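You operate a simulated robot arm through the tools that you are given. There is no shell and no other tool.

You run a simulated robot arm. Do the job below in one go: nothing can be reset, and whatever is moved stays where it is left.

TASK
Spray the pink scoop clean, then lay it on the white drainer.
Fine: it lies in the sink; swing the spray arm over it, hold the white button down, park the arm again. Where these are worked on the way, their far stop is far enough and under half their travel is too little: spray arm.
Where things are to end (x, y in the base frame): pink scoop within 60 mm of [640, 520].

It is judged by the outcome, as a careful person would: the job done as asked, and still so three seconds after it is handed in. It fails if anything else is knocked over, pushed out of place, dropped, spilled or broken.

THE ROBOT
A 7-joint arm with a two-finger parallel gripper, fixed in place. Base frame: the origin is at the foot of the arm, x ahead of it, y to its left, z up; the work surface is at about z = 770. Units: mm, degrees, N and s.
Its first joint turns from -132.0 to 132.0 degrees. Payload 3.91 kg.
Tool frame: the origin (TCP) lies between the finger pads and is the grasp point; the fingertips stand 30 mm ahead of it; z points along the fingers, y is the line along which they close. The gripper opens to 110 mm. The fingers are 20 mm wide and 10 mm thick; the gripper's body (48 by 112 mm) begins 55 mm behind the TCP.
Orientation is told as [roll, pitch, yaw] about the base's x, y, z axes, in that order, counted from this pose: with the fingers straight down and closing along the base's y, the tool's x points along the base's -x, its y along +y and its z along -z.

THE INTERFACE
- The arm moves only by the tool servo_tool. Its argument "plan" is a list of rows, each a list of 7 numbers: the turn, a rotation vector about the tool's x, y, z in degrees, then the shift along the tool's x, y, z in mm, then the gripper command, from -1 (shut) to 1 (fully open), values between in proportion. In form: [[rx, ry, rz, tx, ty, tz, claw], ...]. A call has 1 to 20 rows; each row shifts and turns the commanded pose from where the row before left it, along the tool's axes as they then stand. Rows are played at 5 a second. More than 50 mm and 8.6 degrees between two rows, or a gripper value outside its range, and nothing of the call is played. Where a pose cannot be reached the arm comes as near as it can. A force on the tool above 90 N (or 10 N above the force at the start of the call, whichever is more), or a blocked arm, ends the call early, and 0.2 s more pass. Each finger travels about 108 mm/s and halts on what it meets, pressing with about 28 N; the grip force reading is that of the motor and also rises with nothing between the fingers. The clock runs only during rows and for 0.2 s after the last one: add rows that do not move to give the fingers time. It gives the time, the measured TCP pose, the force on the tool (base axes), the opening and the grip force at its end, in the units of the frame above (readings bear some noise), with the torque about the TCP (base axes, N m) and any sound that the robot's microphone picked up, and new pictures: "show" is both (left out), scene, wrist or none.
- Cameras (640 x 400 px; columns grow to the right, rows downward): "scene" is fixed at [209.7, 646.5, 1721.9]; the picture's right is [-0.71, -0.70, 0.00], its down [-0.45, 0.46, -0.77] and it looks along [0.54, -0.55, -0.64] (base axes); focal length 214 px, centre (320, 200). "wrist" rides on the gripper at [72, 17, -103] in the tool frame; the picture's right is [-0.23, 0.97, 0.00], its down [-0.76, -0.18, -0.62] and it looks along [-0.61, -0.14, 0.78] (tool axes); focal length 222 px, centre (320, 200). There is no depth. A picture from a camera that has moved, and an enlarged one, comes with that camera's place and axes in the base frame and with its lens. The place of the scene camera against the robot may be out by one fixed shift of up to 25 mm in any direction.
- close_up(camera, box): a new picture of the part [left, top, right, bottom] of that camera's present view, enlarged. The clock stands still meanwhile.
- hand_in(): hands the job in; it is judged then, once.

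Nothing tells you positions but the pictures and the camera data. Unless the task says otherwise, let go and move clear before handing in.

The tools are called as name(argument=value, ...) on one line, values as JSON. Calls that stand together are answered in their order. servo_tool: Moves the arm, as the interface text tells. Its arguments: {"type":"object","properties":{"plan":{"type":"array","items":{"type":"array","items":{"type":"number"}}},"show":{"type":"string","enum":["both","scene","wrist","none"]}},"required":["plan"]} The other tools are called the same way: close_up (camera, box) takes an enlarged picture of a part of a camera's view; hand_in () hands the job in.

At the start:

```text
t: 0.0
ee_pos: [680.7, -143.6, 1556.1]
ee_rot: [0.0, 0.0, 0.0]
contact_force: [0.4, 0.1, -1.1]
moment: [0.02, 0.0, 0.02]
width: 109.9
finger_force: 0.0
```

scene: 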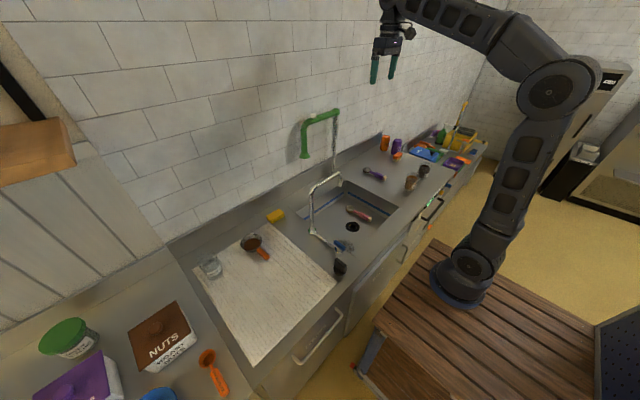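
wrist: 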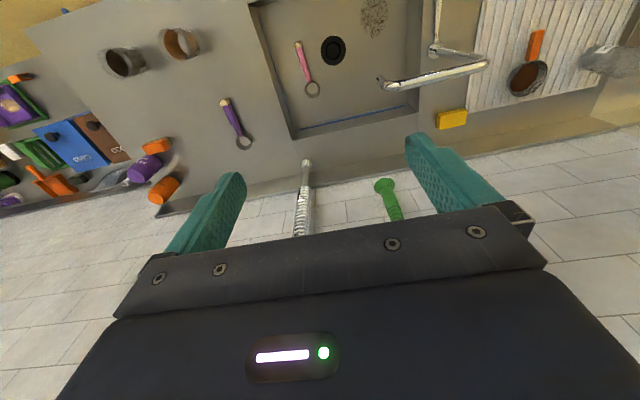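

I see a counter with a sink holding a pink scoop, a green spray arm on the wall, a tap, and a white drainer left of the sink. First I'll take enlarged pictures to locate the pieces.

close_up(camera="scene", box=[260, 90, 420, 190])

close_up(camera="scene", box=[280, 170, 440, 270])

close_up(camera="wrist", box=[240, 0, 480, 150])

close_up(camera="wrist", box=[260, 120, 460, 245])

```text
4.00 times, centred on (340, 140) of scene
camera zoom: at [209.7, 646.5, 1721.9], right [-0.71, -0.7, 0.0], down [-0.45, 0.46, -0.77], along [0.54, -0.55, -0.64], focal length 858 px, centre (240, 440)
```

zoom: 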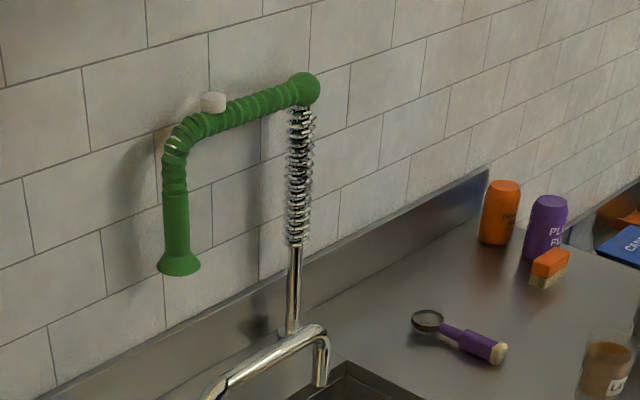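

```text
4.00 times, centred on (360, 220) of scene
camera zoom: at [209.7, 646.5, 1721.9], right [-0.71, -0.7, 0.0], down [-0.45, 0.46, -0.77], along [0.54, -0.55, -0.64], focal length 858 px, centre (160, 120)
```

zoom: 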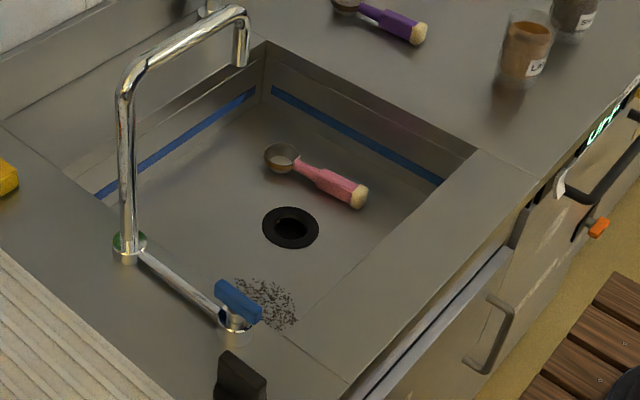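

```text
2.67 times, centred on (360, 75) of wrist
camera zoom: at [607.7, -126.3, 1660.4], right [0.23, 0.97, 0.0], down [0.76, -0.18, 0.62], along [0.61, -0.14, -0.78], focal length 592 px, centre (213, 533)
```

zoom: 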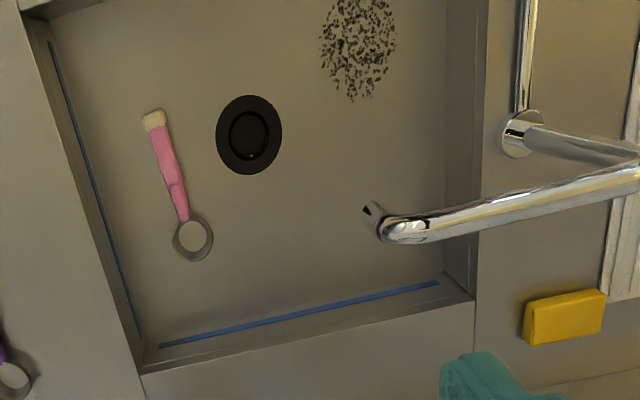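

```text
3.20 times, centred on (360, 182) of wrist
camera zoom: at [607.7, -126.3, 1660.4], right [0.23, 0.97, 0.0], down [0.76, -0.18, 0.62], along [0.61, -0.14, -0.78], focal length 711 px, centre (192, 256)
```

zoom: 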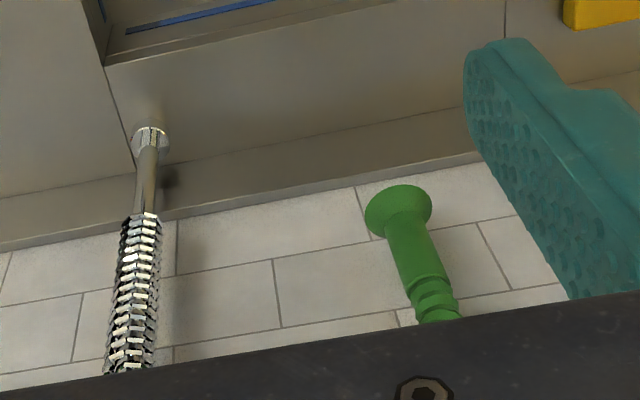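

The two views put the sink, tap and spray arm behind the counter edge, but the heights they give disagree with the stated surface height. I'll check more of the scene before moving.

close_up(camera="scene", box=[360, 180, 600, 330])

close_up(camera="scene", box=[180, 190, 420, 340])

close_up(camera="scene", box=[340, 0, 500, 100])

close_up(camera="wrist", box=[0, 0, 320, 200])

close_up(camera="wrist", box=[400, 0, 640, 150])

```text
2.67 times, centred on (480, 255) of scene
camera zoom: at [209.7, 646.5, 1721.9], right [-0.71, -0.7, 0.0], down [-0.45, 0.46, -0.77], along [0.54, -0.55, -0.64], focal length 572 px, centre (-107, 53)
```

zoom: 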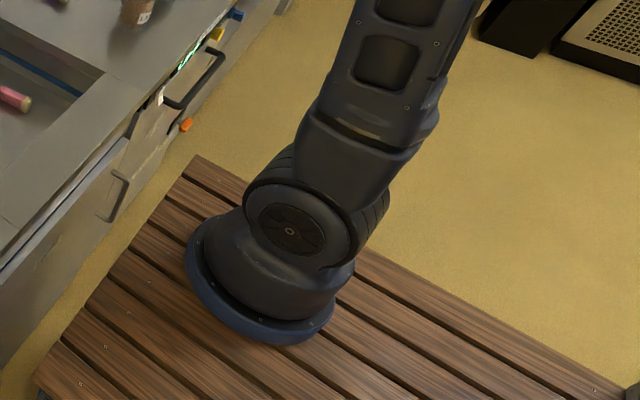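

```text
2.67 times, centred on (300, 265) of scene
camera zoom: at [209.7, 646.5, 1721.9], right [-0.71, -0.7, 0.0], down [-0.45, 0.46, -0.77], along [0.54, -0.55, -0.64], focal length 572 px, centre (373, 27)
```

zoom: 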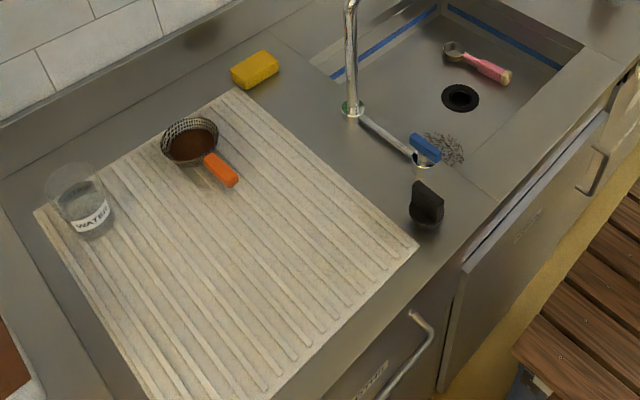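

```text
4.00 times, centred on (420, 50) of scene
camera zoom: at [209.7, 646.5, 1721.9], right [-0.71, -0.7, 0.0], down [-0.45, 0.46, -0.77], along [0.54, -0.55, -0.64], focal length 858 px, centre (-80, 800)
```

zoom: 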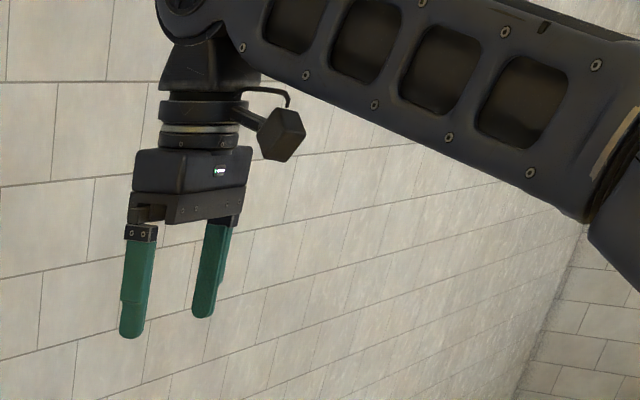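

```text
2.00 times, centred on (160, 100) of wrist
camera zoom: at [607.7, -126.3, 1660.4], right [0.23, 0.97, 0.0], down [0.76, -0.18, 0.62], along [0.61, -0.14, -0.78], focal length 444 px, centre (640, 400)
```

zoom: 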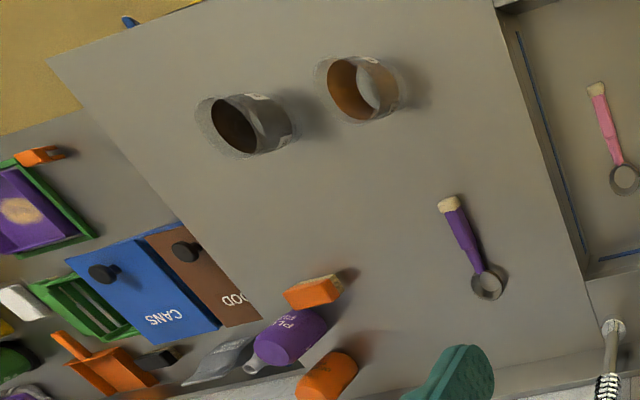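

```text
2.67 times, centred on (520, 75) of wrist
camera zoom: at [607.7, -126.3, 1660.4], right [0.23, 0.97, 0.0], down [0.76, -0.18, 0.62], along [0.61, -0.14, -0.78], focal length 592 px, centre (-213, 533)
```

zoom: 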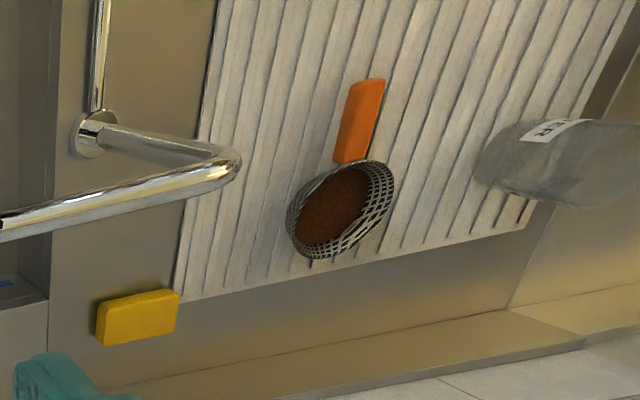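

The pictures agree with each other if the counter top is near z≈960: riser near (977, -255), spray arm at z≈1350 parked along +y, and scoop near (712, -198) on the sink floor. I'll move a little in free air to look at the spray arm from above and check this.

servo_tool(plan=[[0, 0, 0, -40, 20, -20, 1], [0, 0, 0, -40, 20, -20, 1], [0, 0, 0, 0, 0, 0, 1]], show="both")

```text
t: 0.8
ee_pos: [761.4, -105.7, 1595.3]
ee_rot: [0.0, 0.0, 0.0]
contact_force: [-0.4, 0.1, 0.1]
moment: [0.02, 0.01, 0.0]
width: 110.1
finger_force: 0.1
camera wrist: at [687.4, -89.0, 1699.1], right [0.23, 0.97, 0.0], down [0.76, -0.18, 0.62], along [0.61, -0.14, -0.78], focal length 222 px, centre (320, 200)
```

scene: 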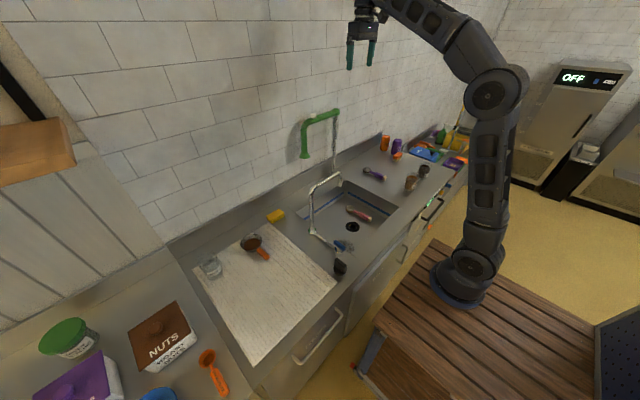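
wrist: 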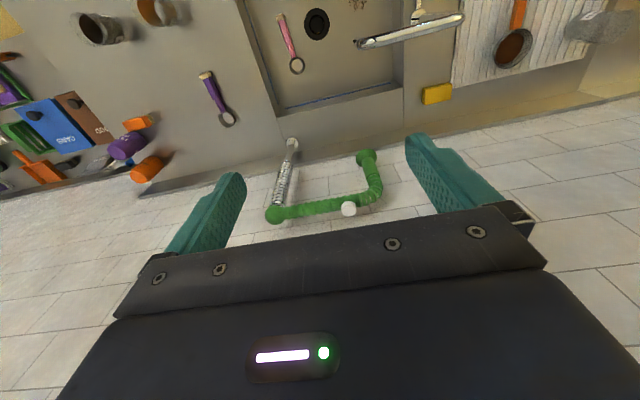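

The spray arm now shows fully in the wrist view, white button on top. I'll enlarge it for exact positions.

close_up(camera="wrist", box=[240, 120, 432, 240])

close_up(camera="wrist", box=[230, 0, 422, 120])

close_up(camera="scene", box=[290, 100, 354, 140])

```text
3.33 times, centred on (336, 180) of wrist
camera zoom: at [687.4, -89.0, 1699.1], right [0.23, 0.97, 0.0], down [0.76, -0.18, 0.62], along [0.61, -0.14, -0.78], focal length 740 px, centre (267, 267)
```

zoom: 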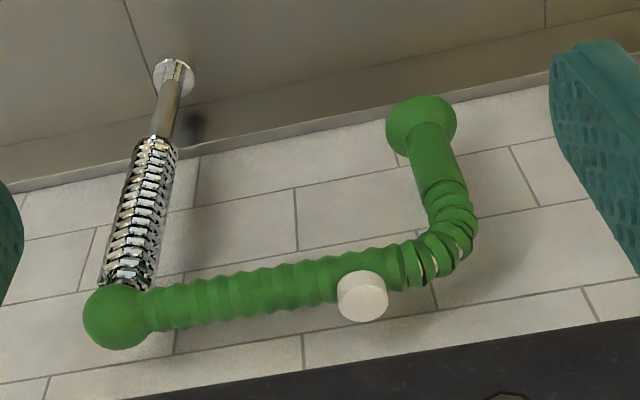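

```text
3.33 times, centred on (326, 60) of wrist
camera zoom: at [687.4, -89.0, 1699.1], right [0.23, 0.97, 0.0], down [0.76, -0.18, 0.62], along [0.61, -0.14, -0.78], focal length 740 px, centre (300, 667)
```

zoom: 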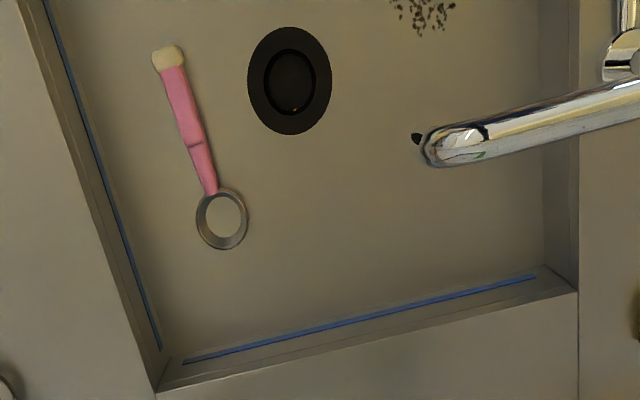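

```text
10.00 times, centred on (322, 120) of scene
camera zoom: at [209.7, 646.5, 1721.9], right [-0.71, -0.7, 0.0], down [-0.45, 0.46, -0.77], along [0.54, -0.55, -0.64], focal length 2145 px, centre (300, 1000)
```

zoom: 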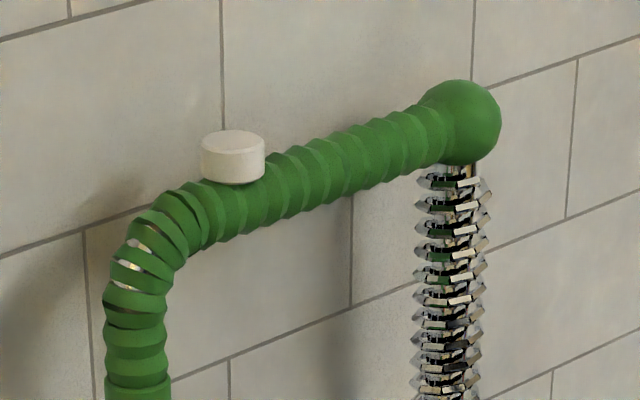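

The spray arm is pinned down roughly: pivot near (1005, -272), horizontal tube at z≈1315, button near (1003, -100, 1343), and bell rim near z≈1155. I'll drop to a lower, farther-back viewpoint to get a longer baseline on the heights.

servo_tool(plan=[[0, 0, 0, 26.8, -7.3, 40.8, 1], [0, 0, 0, 26.8, -7.3, 40.8, 1], [0, 0, 0, 26.8, -7.3, 40.8, 1], [0, 0, 0, 26.8, -7.3, 40.8, 1], [0, 0, 0, 26.8, -7.3, 40.8, 1], [0, 0, 0, 26.8, -7.3, 40.8, 1], [0, 0, 0, 0, 0, 0, 1], [0, 0, 0, 0, 0, 0, 1]], show="both")

close_up(camera="wrist", box=[200, 0, 456, 160])

close_up(camera="scene", box=[300, 40, 460, 140])

```text
t: 2.6
ee_pos: [599.8, -145.5, 1354.9]
ee_rot: [0.0, 0.1, -0.1]
contact_force: [-0.7, 0.3, -0.8]
moment: [0.0, -0.02, 0.0]
width: 110.2
finger_force: 0.0
camera wrist: at [526.5, -127.8, 1458.7], right [0.23, 0.97, 0.0], down [0.76, -0.18, 0.62], along [0.61, -0.14, -0.78], focal length 222 px, centre (320, 200)
```

scene: 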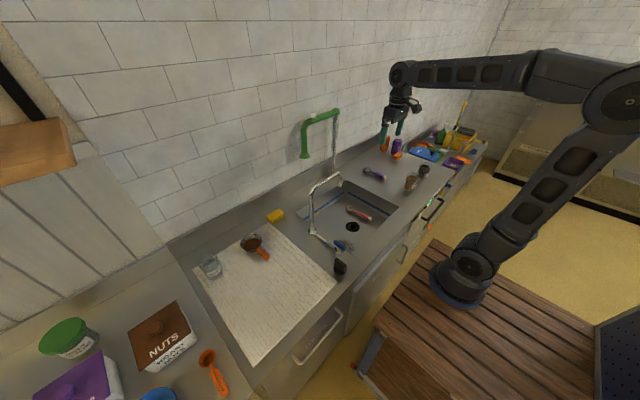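
wrist: 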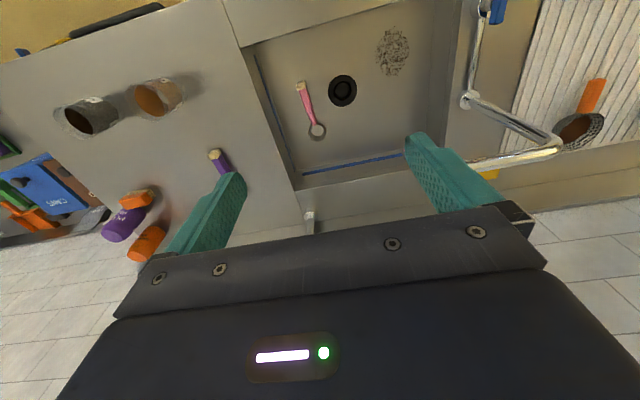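

```text
2.50 times, centred on (328, 80) of wrist
camera zoom: at [526.5, -127.8, 1458.7], right [0.23, 0.97, 0.0], down [0.76, -0.18, 0.62], along [0.61, -0.14, -0.78], focal length 555 px, centre (300, 500)
```

zoom: 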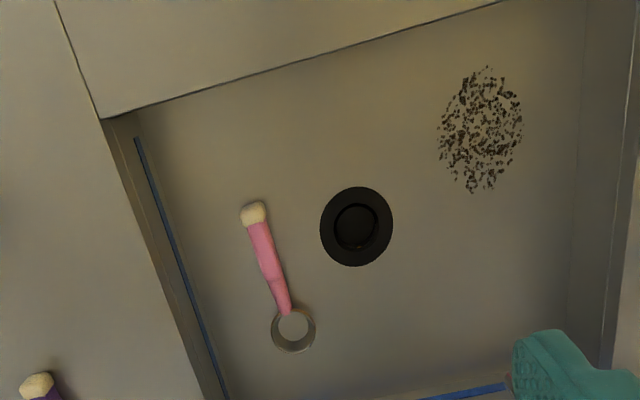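

```text
4.00 times, centred on (380, 90) of scene
camera zoom: at [209.7, 646.5, 1721.9], right [-0.71, -0.7, 0.0], down [-0.45, 0.46, -0.77], along [0.54, -0.55, -0.64], focal length 858 px, centre (80, 640)
```

zoom: 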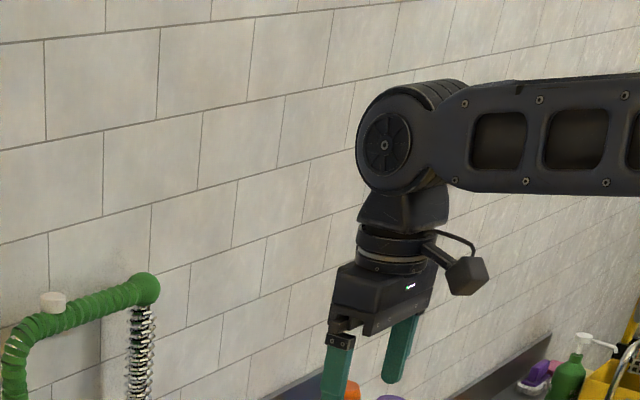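

With the longer baseline: sink floor z≈767, counter z≈905, spray pivot near (1013, -272), and hanging tube near (1013, -28) from z 1126 to 1288. The scoop's tail is at (645, -207) and its head at (784, -194). Next I move clear and tilt the tool horizontal, so I can cage the hanging tube between the fingers.

servo_tool(plan=[[0, 0, 0, -35.7, 27.9, -6.4, 1], [0, 0, 0, -35.7, 27.9, -6.4, 1], [0, 0, 0, -35.7, 27.9, -6.4, 1], [0, 0, 0, -35.7, 27.9, -6.4, 1], [0, 0, 0, -35.7, 27.9, -6.4, 1], [0, 0, 0, -35.7, 27.9, -6.4, 1], [0, 0, 0, -35.7, 27.9, -6.4, 1], [0, 0, 0, 0, 0, 0, 1]], show="both")

```text
t: 4.4
ee_pos: [851.4, 50.1, 1397.2]
ee_rot: [0.0, 0.0, 0.0]
contact_force: [0.4, -0.3, 0.5]
moment: [0.01, 0.01, -0.02]
width: 110.0
finger_force: 0.1
camera wrist: at [778.5, 66.8, 1501.5], right [0.23, 0.97, 0.0], down [0.76, -0.18, 0.62], along [0.61, -0.14, -0.78], focal length 222 px, centre (320, 200)
```

scene: 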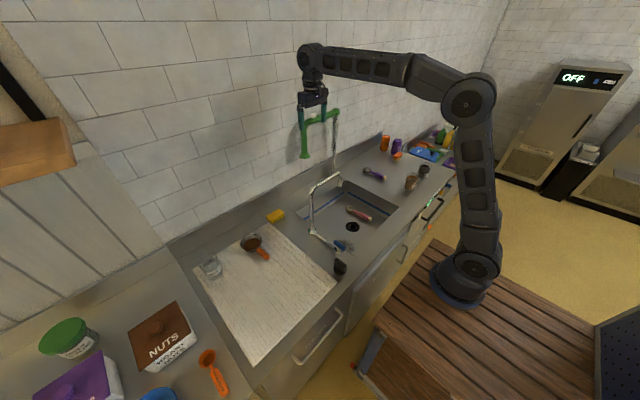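
wrist: 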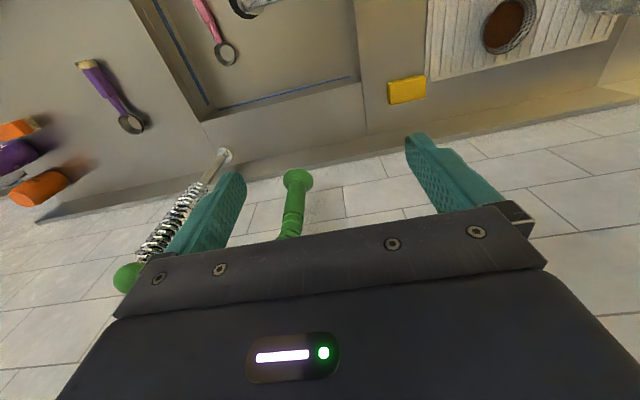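

The bell and riser show from a new side; I'll enlarge to refine their positions before tilting.

close_up(camera="wrist", box=[100, 120, 356, 280])

```text
2.50 times, centred on (228, 200) of wrist
camera zoom: at [778.5, 66.8, 1501.5], right [0.23, 0.97, 0.0], down [0.76, -0.18, 0.62], along [0.61, -0.14, -0.78], focal length 555 px, centre (550, 200)
```

zoom: 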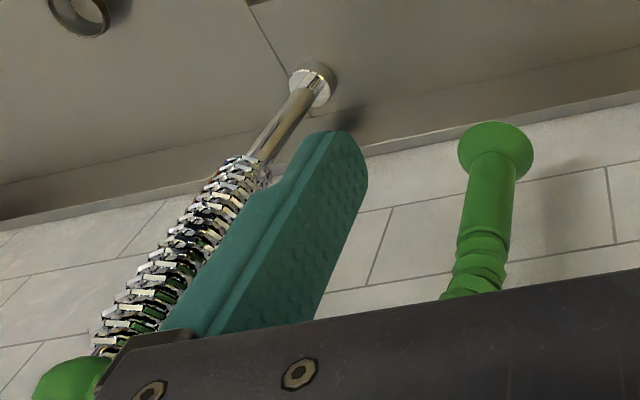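

Refined: hanging tube at about (1005, -29), bell rim z≈1133, riser (1003, -267). Now I tilt the tool to horizontal and yaw it to face (+x, -y).

servo_tool(plan=[[0, -8.2, 0, 0, 0, 0, 1], [0, -8.2, 0, 0, 0, 0, 1], [0, -8.2, 0, 0, 0, 0, 1], [0, -8.2, 0, 0, 0, 0, 1], [0, -8.2, 0, 0, 0, 0, 1], [0, -8.2, 0, 0, 0, 0, 1], [0, -8.2, 0, 0, 0, 0, 1], [0, -8.2, 0, 0, 0, 0, 1], [0, -8.2, 0, 0, 0, 0, 1], [0, -8.2, 0, 0, 0, 0, 1], [0, -8.0, 0, 0, 0, 0, 1], [0, 0, 0, 0, 0, 0, 1]], show="both")

```text
t: 7.0
ee_pos: [849.6, 48.1, 1396.6]
ee_rot: [-170.2, -90.0, 170.2]
contact_force: [-1.1, 1.0, -0.4]
moment: [0.04, -0.01, -0.06]
width: 109.8
finger_force: 0.0
camera wrist: at [745.9, 65.5, 1324.5], right [0.0, 0.97, 0.23], down [-0.62, -0.18, 0.76], along [0.78, -0.14, 0.61], focal length 222 px, centre (320, 200)
```

scene: 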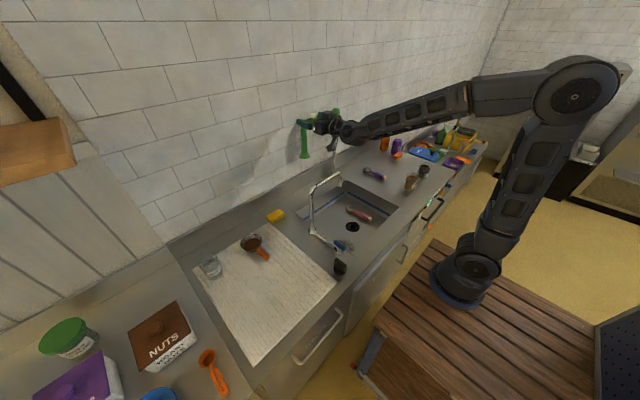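
wrist: 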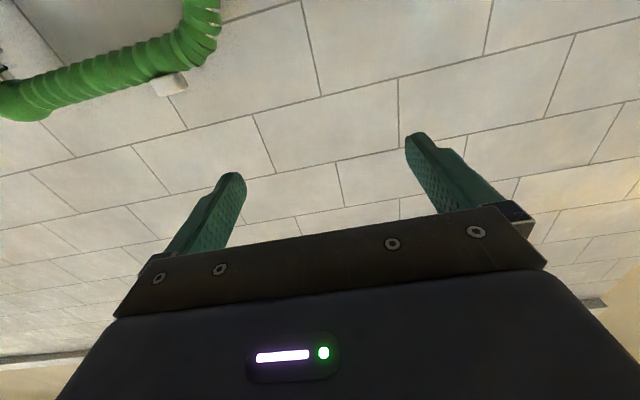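

The tool is now horizontal and clear. Next I yaw it 45° and drop to the pre-approach point beside the hanging tube.

servo_tool(plan=[[7.5, 0, 0, 0, 0, 0, 1], [7.5, 0, 0, 0, 0, 0, 1], [7.5, 0, 0, 0, 0, 0, 1], [7.5, 0, 0, 0, 0, 0, 1], [7.5, 0, 0, 0, 0, 0, 1], [7.5, 0, 0, 0, 0, 0, 0.5], [0, 0, 0, 36.4, 11, 8.8, 0.2], [0, 0, 0, 36.4, 11, 8.8, 0.2], [0, 0, 0, 36.4, 11, 8.8, 0.2], [0, 0, 0, 36.4, 11, 8.8, 0.2], [0, 0, 0, 36.4, 11, 8.8, 0.2], [0, 0, 0, 0, 0, 0, 0.2], [0, 0, 0, 0, 0, 0, 0.2]], show="both")

```text
t: 9.8
ee_pos: [918.6, 55.7, 1215.2]
ee_rot: [-80.6, -90.0, 35.6]
contact_force: [0.2, -0.2, 0.8]
moment: [0.01, 0.0, 0.02]
width: 66.0
finger_force: 0.0
camera wrist: at [857.1, 141.6, 1144.0], right [0.69, 0.69, 0.23], down [-0.57, 0.32, 0.76], along [0.45, -0.65, 0.61], focal length 222 px, centre (320, 200)
```

scene: 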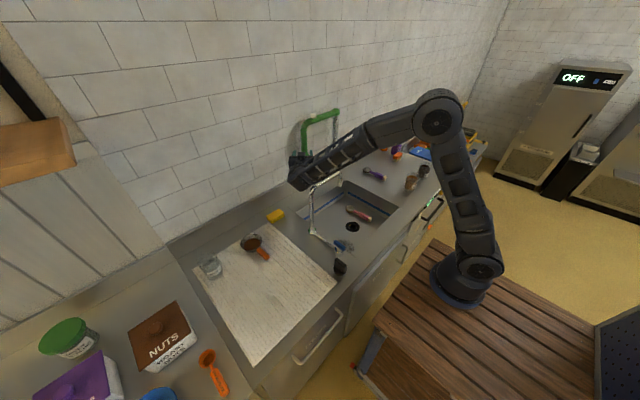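
wrist: 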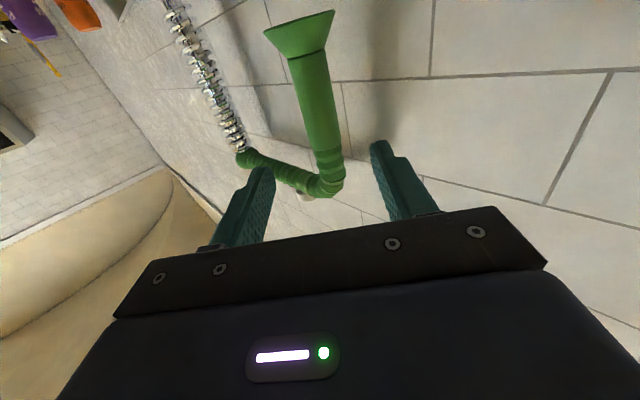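

The hanging tube sits centred between the fingers, about 120 mm ahead. I advance along the tool axis and then narrow the fingers around it.

servo_tool(plan=[[0, 0, 0, 0, 0, 28, 0.2], [0, 0, 0, 0, 0, 28, 0.2], [0, 0, 0, 0, 0, 28, 0.2], [0, 0, 0, 0, 0, 28, 0.2], [0, 0, 0, 0, 0, 0, 0.2]], show="both")

```text
t: 11.0
ee_pos: [999.2, -25.6, 1214.7]
ee_rot: [-104.0, -90.0, 59.0]
contact_force: [0.8, -0.6, -0.1]
moment: [0.0, 0.03, -0.01]
width: 66.0
finger_force: 0.1
camera wrist: at [936.9, 61.1, 1142.7], right [0.69, 0.69, 0.23], down [-0.57, 0.32, 0.76], along [0.45, -0.65, 0.61], focal length 222 px, centre (320, 200)
```

scene: 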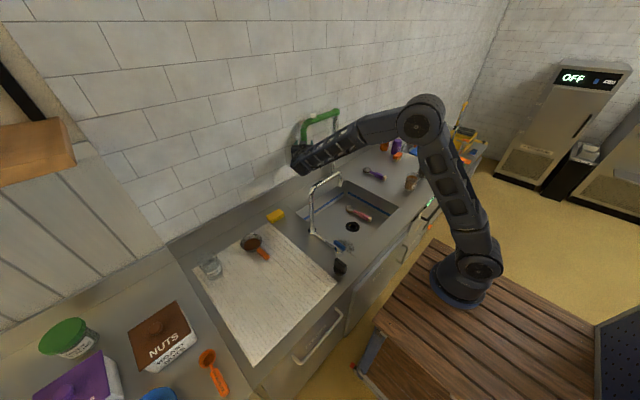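
wrist: 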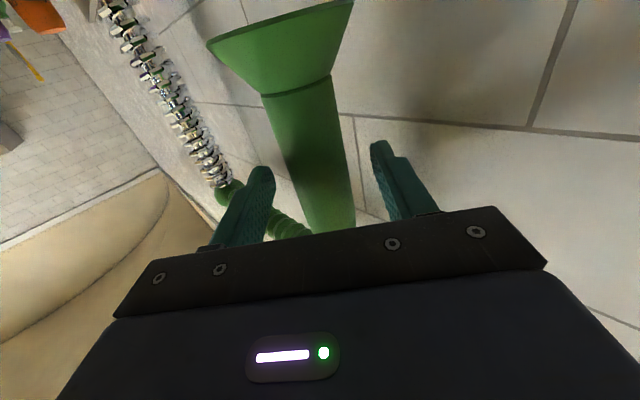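

The tube is between the fingers. I close to a loose cage and swing the first 20° of the arc, watching the force.

servo_tool(plan=[[0, 0, 0, 0, 0, 0, -0.2], [0, 0, 0, 0, 0, 0, -0.2], [0, 0, 0, 0, -15.3, -14.0, -0.2], [0, 0, 0, 0, -16.5, -12.6, -0.2], [0, 0, 0, 0, -17.5, -11.2, -0.2], [0, 0, 0, 0, -18.4, -9.6, -0.2]], show="both")

```text
t: 12.4
ee_pos: [917.5, -37.4, 1214.9]
ee_rot: [-142.7, -89.9, 97.7]
contact_force: [-0.1, -0.4, 0.3]
moment: [0.0, 0.0, -0.04]
width: 44.1
finger_force: 0.0
camera wrist: at [854.5, 47.6, 1141.7], right [0.69, 0.69, 0.23], down [-0.57, 0.32, 0.76], along [0.45, -0.65, 0.61], focal length 222 px, centre (320, 200)
```

scene: 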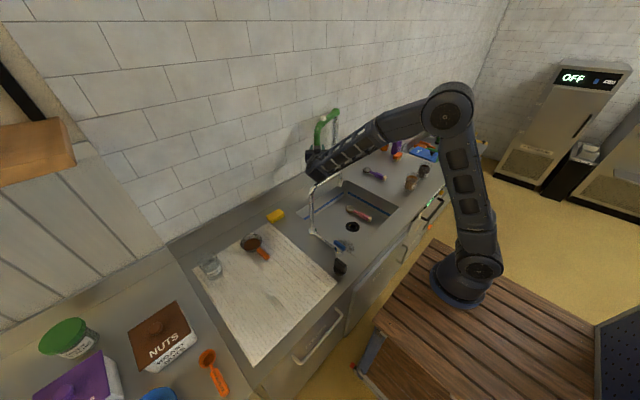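
wrist: 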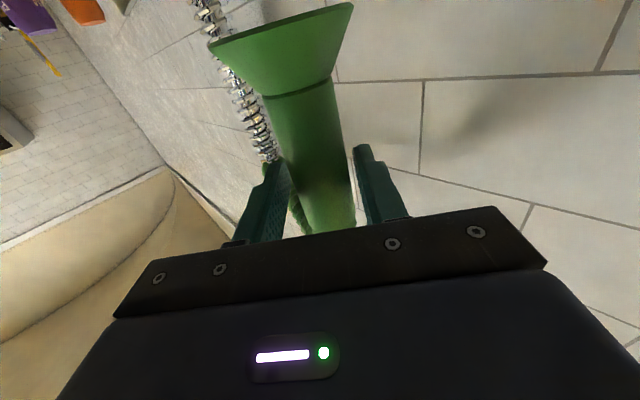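

The spray arm follows the fingers with almost no force. I carry on along the arc to about 60°.

servo_tool(plan=[[0, 0, 0, 0, -19.2, -8.0, -0.2], [0, 0, 0, 0, -19.8, -6.2, -0.2], [0, 0, 0, 0, -20.2, -4.5, -0.2], [0, 0, 0, 0, -20.6, -2.7, -0.2], [0, 0, 0, 0, -20.7, -0.9, -0.2], [0, 0, 0, 0, -20.7, 0.9, -0.2], [0, 0, 0, 0, -20.6, 2.7, -0.2], [0, 0, 0, 0, -20.2, 4.5, -0.2]], show="both")

```text
t: 13.7
ee_pos: [836.6, -86.8, 1219.3]
ee_rot: [111.8, -89.0, -156.0]
contact_force: [24.7, 2.5, 6.0]
moment: [0.5, -0.73, -2.66]
width: 44.2
finger_force: 0.1
stopped in row 6: the force on the tool passed its limit at 135 N (the readings are from after the stop); the commanded pose is now the measured one
camera wrist: at [774.1, -1.9, 1147.1], right [0.68, 0.69, 0.24], down [-0.58, 0.3, 0.75], along [0.45, -0.65, 0.61], focal length 222 px, centre (320, 200)
```

scene: 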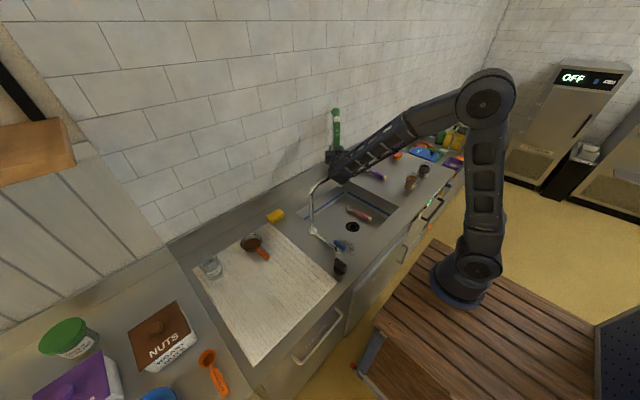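
wrist: 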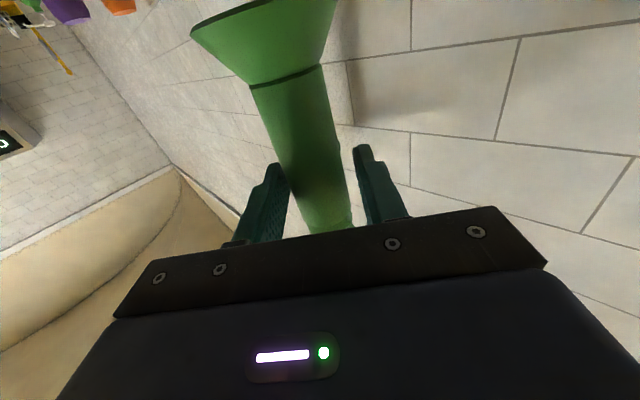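

The call stopped on a force peak. The torque puts the contact near the wrist camera, so the camera bracket touched the tap's spout. I back off along the arc at once and check the tap.

servo_tool(plan=[[0, 0, 0, 0, 10, 1, -0.2], [0, 0, 0, 0, 14, 3, -0.2], [0, 0, 0, 0, 0, 0, -0.2]], show="both")

close_up(camera="scene", box=[280, 130, 440, 230])

close_up(camera="scene", box=[280, 170, 440, 270])

```text
t: 14.5
ee_pos: [854.4, -72.0, 1220.6]
ee_rot: [110.0, -89.1, -154.2]
contact_force: [-0.4, 0.0, 0.7]
moment: [0.02, -0.02, -0.03]
width: 44.2
finger_force: 0.0
camera wrist: at [792.5, 12.7, 1148.2], right [0.68, 0.7, 0.24], down [-0.58, 0.3, 0.76], along [0.45, -0.65, 0.61], focal length 222 px, centre (320, 200)
```

scene: 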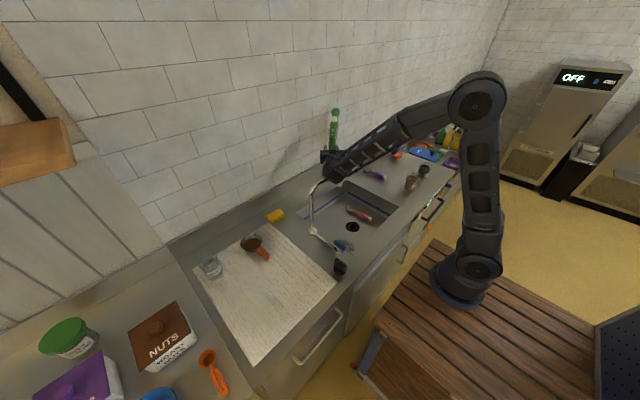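
wrist: 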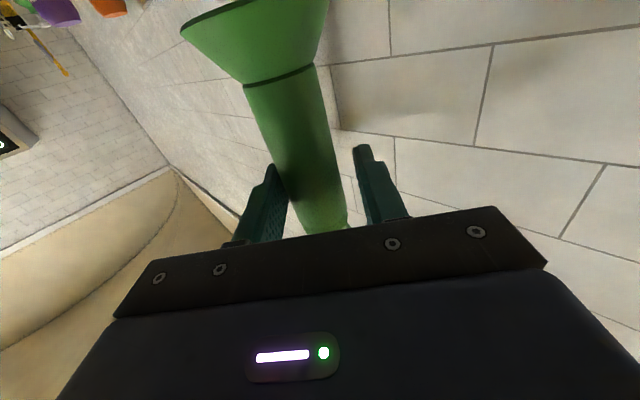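

```text
4.00 times, centred on (360, 180) of scene
camera zoom: at [209.7, 646.5, 1721.9], right [-0.71, -0.7, 0.0], down [-0.45, 0.46, -0.77], along [0.54, -0.55, -0.64], focal length 858 px, centre (160, 280)
```

zoom: 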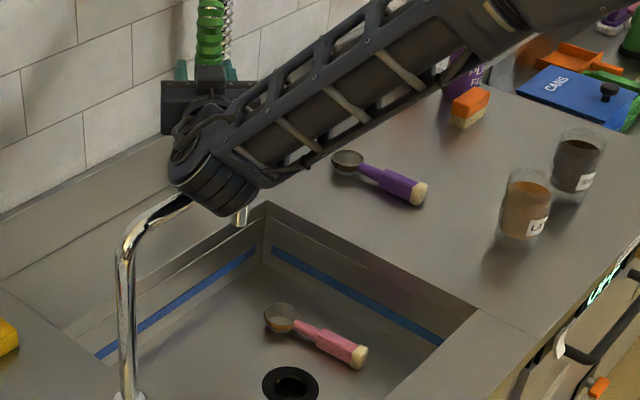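

```text
4.00 times, centred on (360, 220) of scene
camera zoom: at [209.7, 646.5, 1721.9], right [-0.71, -0.7, 0.0], down [-0.45, 0.46, -0.77], along [0.54, -0.55, -0.64], focal length 858 px, centre (160, 120)
```

zoom: 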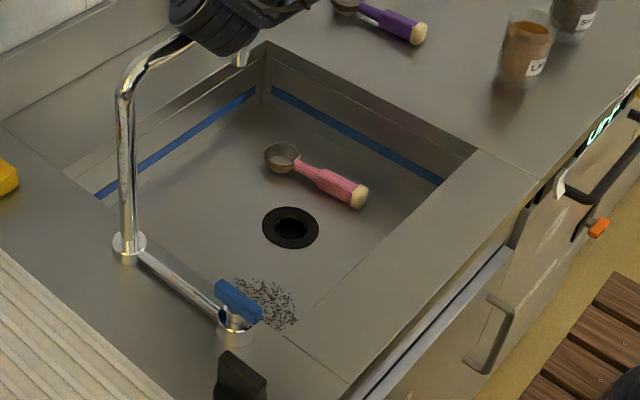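

The tap looks unmoved: its column and outlet are in the same place. I'll step back a bit more and tilt the tool down about 37°, which lifts the wrist and camera well above the spout while the tube stays caged.

servo_tool(plan=[[0, 0, 0, 0, 20.4, 3.5, -0.2], [0, 7.4, 0, 0, 0, 0, -0.2], [0, 7.4, 0, 0, 0, 0, -0.2], [0, 7.4, 0, 0, 0, 0, -0.2], [0, 7.4, 0, 0, 0, 0, -0.2], [0, 7.4, 0, 0, 0, 0, -0.2], [0, 0, 0, 0, 0, 0, -0.2]], show="both")

close_up(camera="scene", box=[280, 90, 440, 190])

```text
t: 16.1
ee_pos: [870.7, -59.9, 1219.8]
ee_rot: [1.5, -53.2, -45.4]
contact_force: [-1.0, 0.4, 0.1]
moment: [0.01, -0.02, 0.01]
width: 44.1
finger_force: 0.0
camera wrist: at [790.8, 40.6, 1224.3], right [0.78, 0.6, 0.2], down [-0.16, -0.11, 0.98], along [0.61, -0.79, 0.02], focal length 222 px, centre (320, 200)
```

scene: 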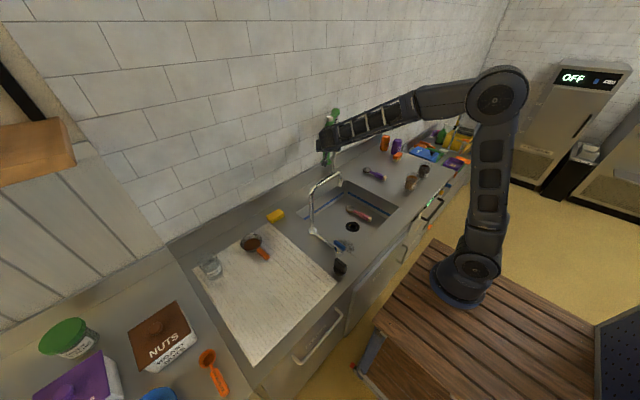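
wrist: 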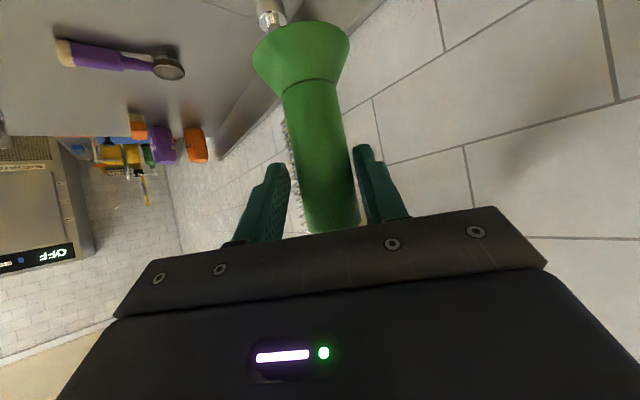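

```text
4.00 times, centred on (360, 140) of scene
camera zoom: at [209.7, 646.5, 1721.9], right [-0.71, -0.7, 0.0], down [-0.45, 0.46, -0.77], along [0.54, -0.55, -0.64], focal length 858 px, centre (160, 440)
```

zoom: 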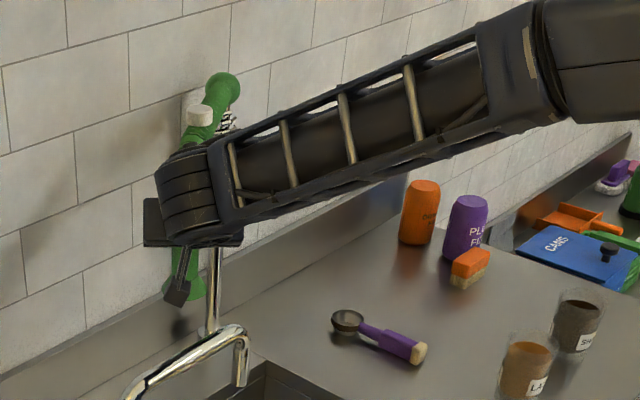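

Now the wrist and camera sit higher, around z≈1224 and above the spout, and the tap is unchanged. I continue the arc from about 32° to 62°, lifting 15 mm for more clearance.

servo_tool(plan=[[0, 0, 0, -1.7, -20.4, -6.0, -0.2], [0, 0, 0, -2.8, -20.7, -4.6, -0.2], [0, 0, 0, -3.9, -20.8, -3.2, -0.2], [0, 0, 0, -1.0, -20.7, 1.3, -0.2], [0, 0, 0, -2.0, -20.5, 2.7, -0.2], [0, 0, 0, -3.1, -20.1, 4.2, -0.2], [0, 0, 0, 0, 0, 0, -0.2]], show="both")

```text
t: 17.7
ee_pos: [785.9, -153.7, 1233.4]
ee_rot: [1.4, -53.4, -45.4]
contact_force: [-0.2, -1.0, 0.5]
moment: [0.0, -0.03, 0.01]
width: 44.1
finger_force: 0.2
camera wrist: at [707.6, -53.6, 1237.8], right [0.78, 0.6, 0.2], down [-0.17, -0.11, 0.98], along [0.61, -0.79, 0.02], focal length 222 px, centre (320, 200)
```

scene: 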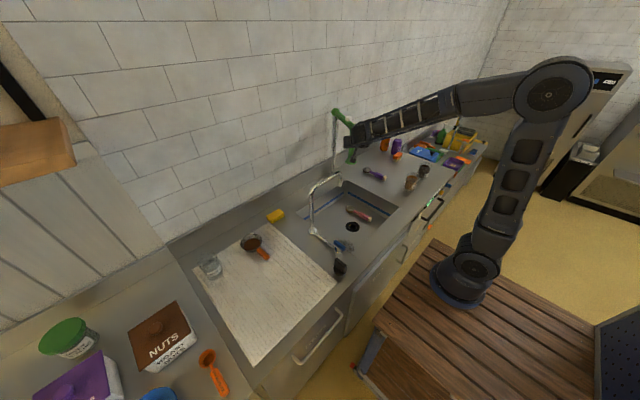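
wrist: 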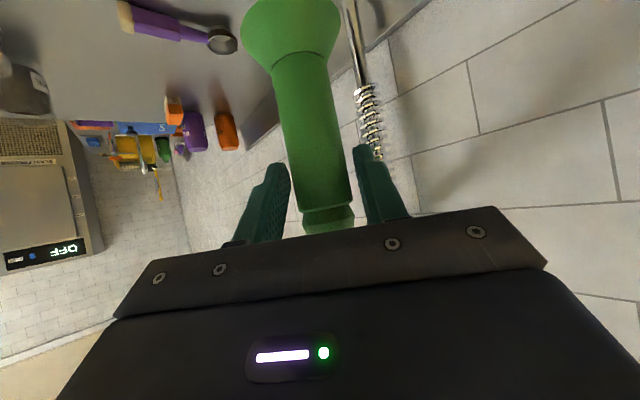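

The arm is at about 62° and still follows freely. I go on to about 77°.

servo_tool(plan=[[0, 0, 0, -4.1, -19.6, 5.5, -0.2], [0, 0, 0, -5.2, -18.9, 6.9, -0.2], [0, 0, 0, -6.1, -18.1, 8.2, -0.2], [0, 0, 0, 0, 0, 0, -0.2]], show="both")

close_up(camera="scene", box=[290, 100, 450, 200])

```text
t: 18.7
ee_pos: [765.4, -209.3, 1232.2]
ee_rot: [1.3, -53.4, -45.3]
contact_force: [3.3, 7.9, 0.5]
moment: [-0.05, 0.0, 0.14]
width: 47.6
finger_force: 4.0
camera wrist: at [686.5, -109.4, 1236.7], right [0.77, 0.6, 0.2], down [-0.17, -0.11, 0.98], along [0.61, -0.79, 0.02], focal length 222 px, centre (320, 200)
```

scene: 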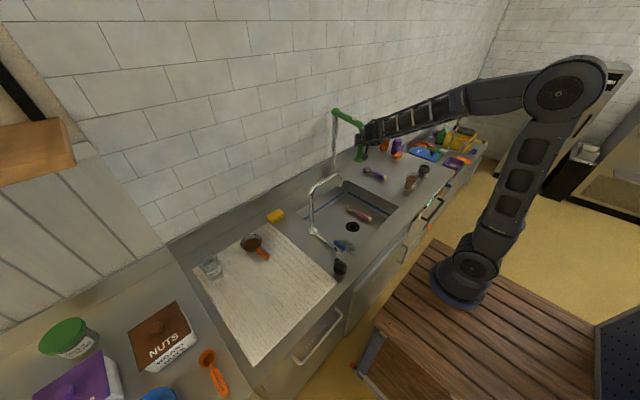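
wrist: 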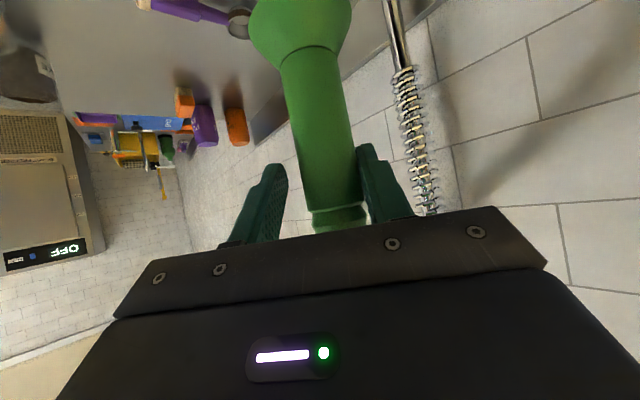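

```text
4.00 times, centred on (370, 150) of scene
camera zoom: at [209.7, 646.5, 1721.9], right [-0.71, -0.7, 0.0], down [-0.45, 0.46, -0.77], along [0.54, -0.55, -0.64], focal length 858 px, centre (120, 400)
```

zoom: 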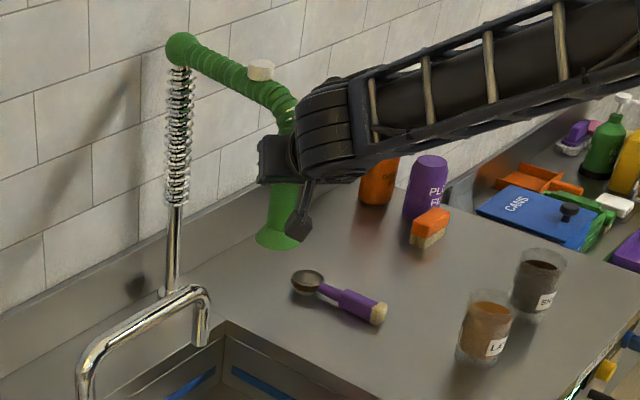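

The force and the widened fingers show the arm is at its far stop, about 75°, which puts the bell over the scoop. I open and back out along the tool axis.

servo_tool(plan=[[0, 0, 0, 0, 0, 0, 0.3], [0, 0, 0, 0, 0, 0, 0.3], [0, 0, 0, 0, 0, -25, 0.3], [0, 0, 0, 0, 0, -35, 0.3], [0, 0, 0, 0, 0, -40, 0.3], [0, 0, 0, 0, 0, -40, 0.3], [0, 0, 0, 0, 0, -40, 0.3], [0, 0, 0, 0, 0, 0, 0.3]], show="both")

close_up(camera="scene", box=[290, 100, 450, 200])

```text
t: 20.5
ee_pos: [661.6, -110.0, 1340.0]
ee_rot: [1.2, -53.4, -45.2]
contact_force: [0.5, -0.6, 0.8]
moment: [0.0, -0.01, -0.01]
width: 71.7
finger_force: 0.1
camera wrist: at [583.1, -9.3, 1344.3], right [0.78, 0.6, 0.2], down [-0.16, -0.11, 0.98], along [0.61, -0.79, 0.02], focal length 222 px, centre (320, 200)
```

scene: 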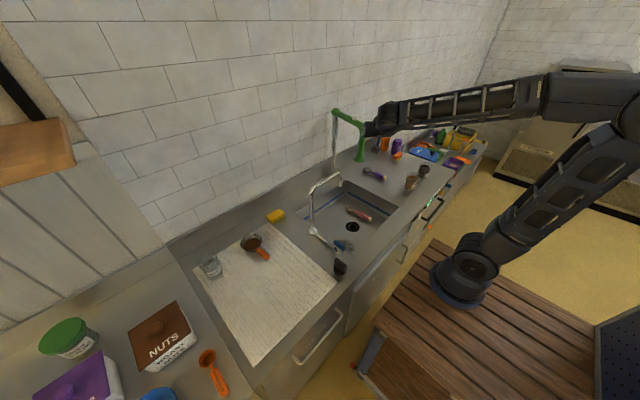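
wrist: 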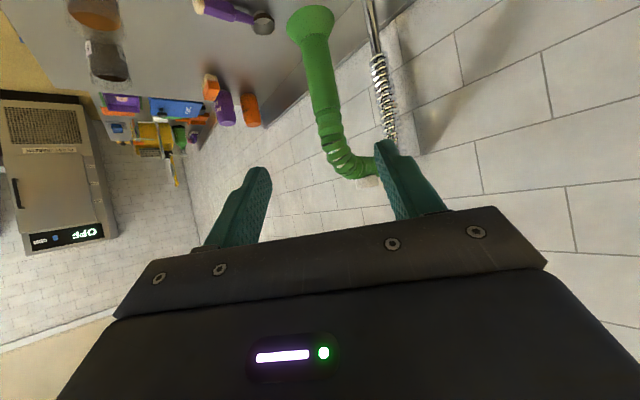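

```text
4.00 times, centred on (370, 150) of scene
camera zoom: at [209.7, 646.5, 1721.9], right [-0.71, -0.7, 0.0], down [-0.45, 0.46, -0.77], along [0.54, -0.55, -0.64], focal length 858 px, centre (120, 400)
```

zoom: 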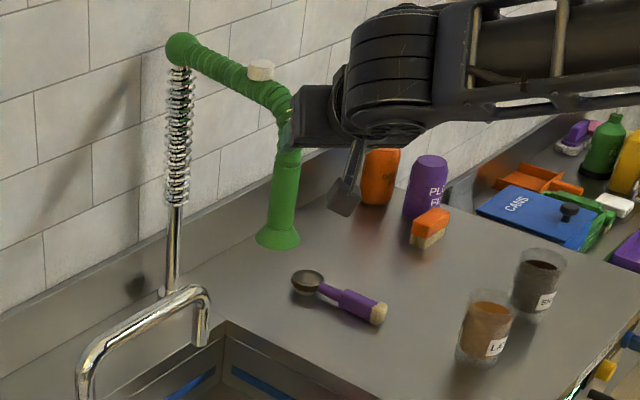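

The spray arm stays at its far stop with the bell about over (773, -205). I now turn the tool back to pointing down, well clear, and rise to look at the button from above.

servo_tool(plan=[[0, 7.63, 0, 0, 0, 0, 0.3], [0, 7.63, 0, 0, 0, 0, 0.3], [0, 7.63, 0, 0, 0, 0, 0.3], [0, 7.63, 0, 0, 0, 0, 0.3], [0, 7.63, 0, 0, 0, 0, 0.3], [0, 7.63, 0, 0, 0, 0, 0.3], [0, 7.63, 0, 0, 0, 0, 0.3], [0, 0, -7.5, 0, 0, -25, 1], [0, 0, -7.5, 0, 0, -25, 1], [0, 0, -7.5, 0, 0, -25, 1], [0, 0, -7.5, 0, 0, -25, 1], [0, 0, -7.5, 0, 0, -25, 1], [0, 0, -7.5, 0, 0, -25, 1], [0, 0, 0, -30, -42, 0, 1], [0, 0, 0, -30, -42, 0, 1], [0, 0, 0, 0, 0, 0, 1]], show="both")

close_up(camera="wrist", box=[230, 80, 422, 200])

```text
refused: row 14 steps farther than a row can; nothing moved
```

```text
3.33 times, centred on (326, 140) of wrist
camera zoom: at [583.1, -9.3, 1344.3], right [0.78, 0.6, 0.2], down [-0.16, -0.11, 0.98], along [0.61, -0.79, 0.02], focal length 740 px, centre (300, 400)
```

zoom: 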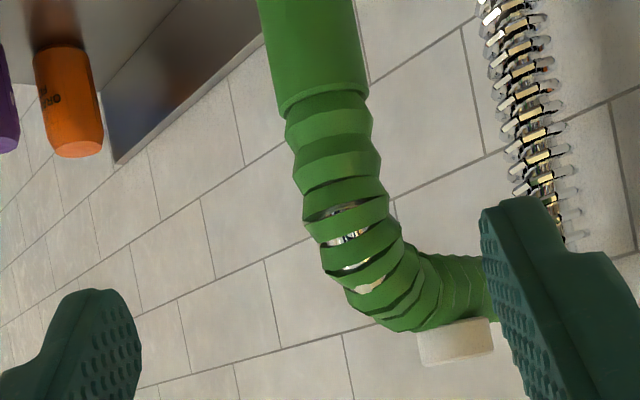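

The last two shifts were slightly too long, so nothing moved. I repeat the plan with shorter steps.

servo_tool(plan=[[0, 7.63, 0, 0, 0, 0, 0.3], [0, 7.63, 0, 0, 0, 0, 0.3], [0, 7.63, 0, 0, 0, 0, 0.3], [0, 7.63, 0, 0, 0, 0, 0.3], [0, 7.63, 0, 0, 0, 0, 0.3], [0, 7.63, 0, 0, 0, 0, 0.3], [0, 7.63, 0, 0, 0, 0, 0.3], [0, 0, -7.5, 0, 0, -25, 1], [0, 0, -7.5, 0, 0, -25, 1], [0, 0, -7.5, 0, 0, -25, 1], [0, 0, -7.5, 0, 0, -25, 1], [0, 0, -7.5, 0, 0, -25, 1], [0, 0, -7.5, 0, 0, -25, 1], [0, 0, 0, -20, -28, 0, 1], [0, 0, 0, -20, -28, 0, 1], [0, 0, 0, -20, -28, 0, 1], [0, 0, 0, 0, 0, 0, 1]], show="both")

close_up(camera="wrist", box=[230, 80, 422, 200])

```text
t: 24.1
ee_pos: [723.2, -194.3, 1493.4]
ee_rot: [0.7, -0.6, 0.8]
contact_force: [0.2, -0.4, -0.6]
moment: [-0.02, 0.01, -0.05]
width: 110.0
finger_force: 0.0
camera wrist: at [648.3, -180.8, 1595.9], right [0.21, 0.98, 0.01], down [0.76, -0.18, 0.63], along [0.61, -0.12, -0.78], focal length 222 px, centre (320, 200)
```

scene: 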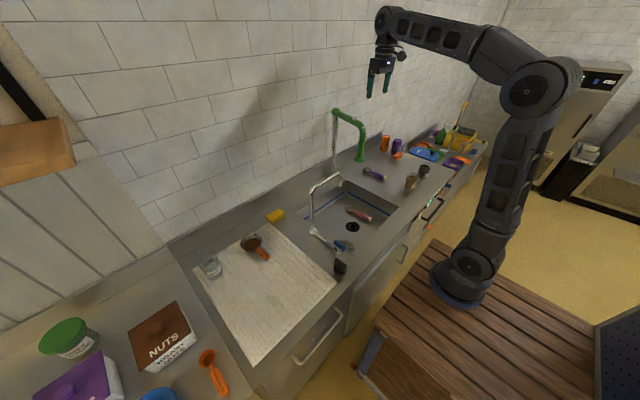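
wrist: 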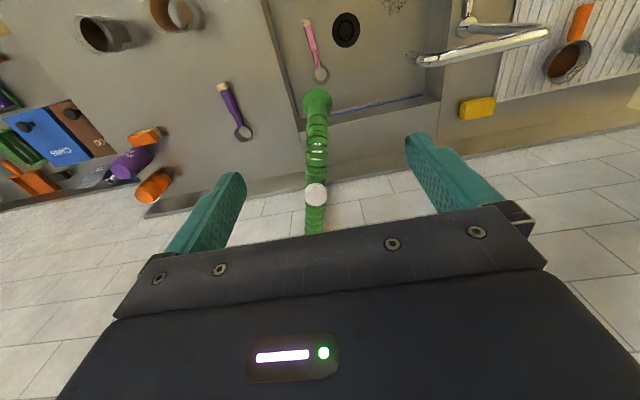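

```text
3.33 times, centred on (326, 140) of wrist
camera zoom: at [648.3, -180.8, 1595.9], right [0.21, 0.98, 0.01], down [0.76, -0.18, 0.63], along [0.61, -0.12, -0.78], focal length 740 px, centre (300, 400)
```

zoom: 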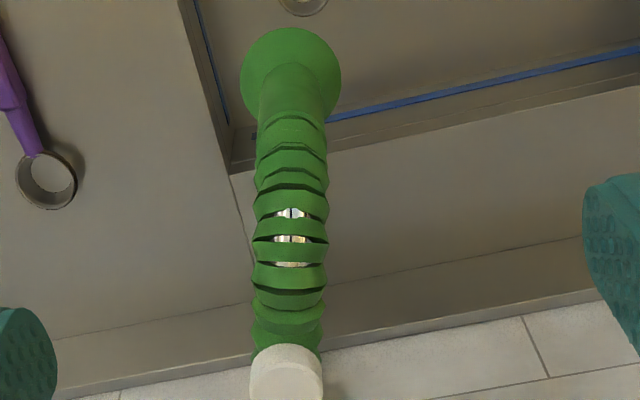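

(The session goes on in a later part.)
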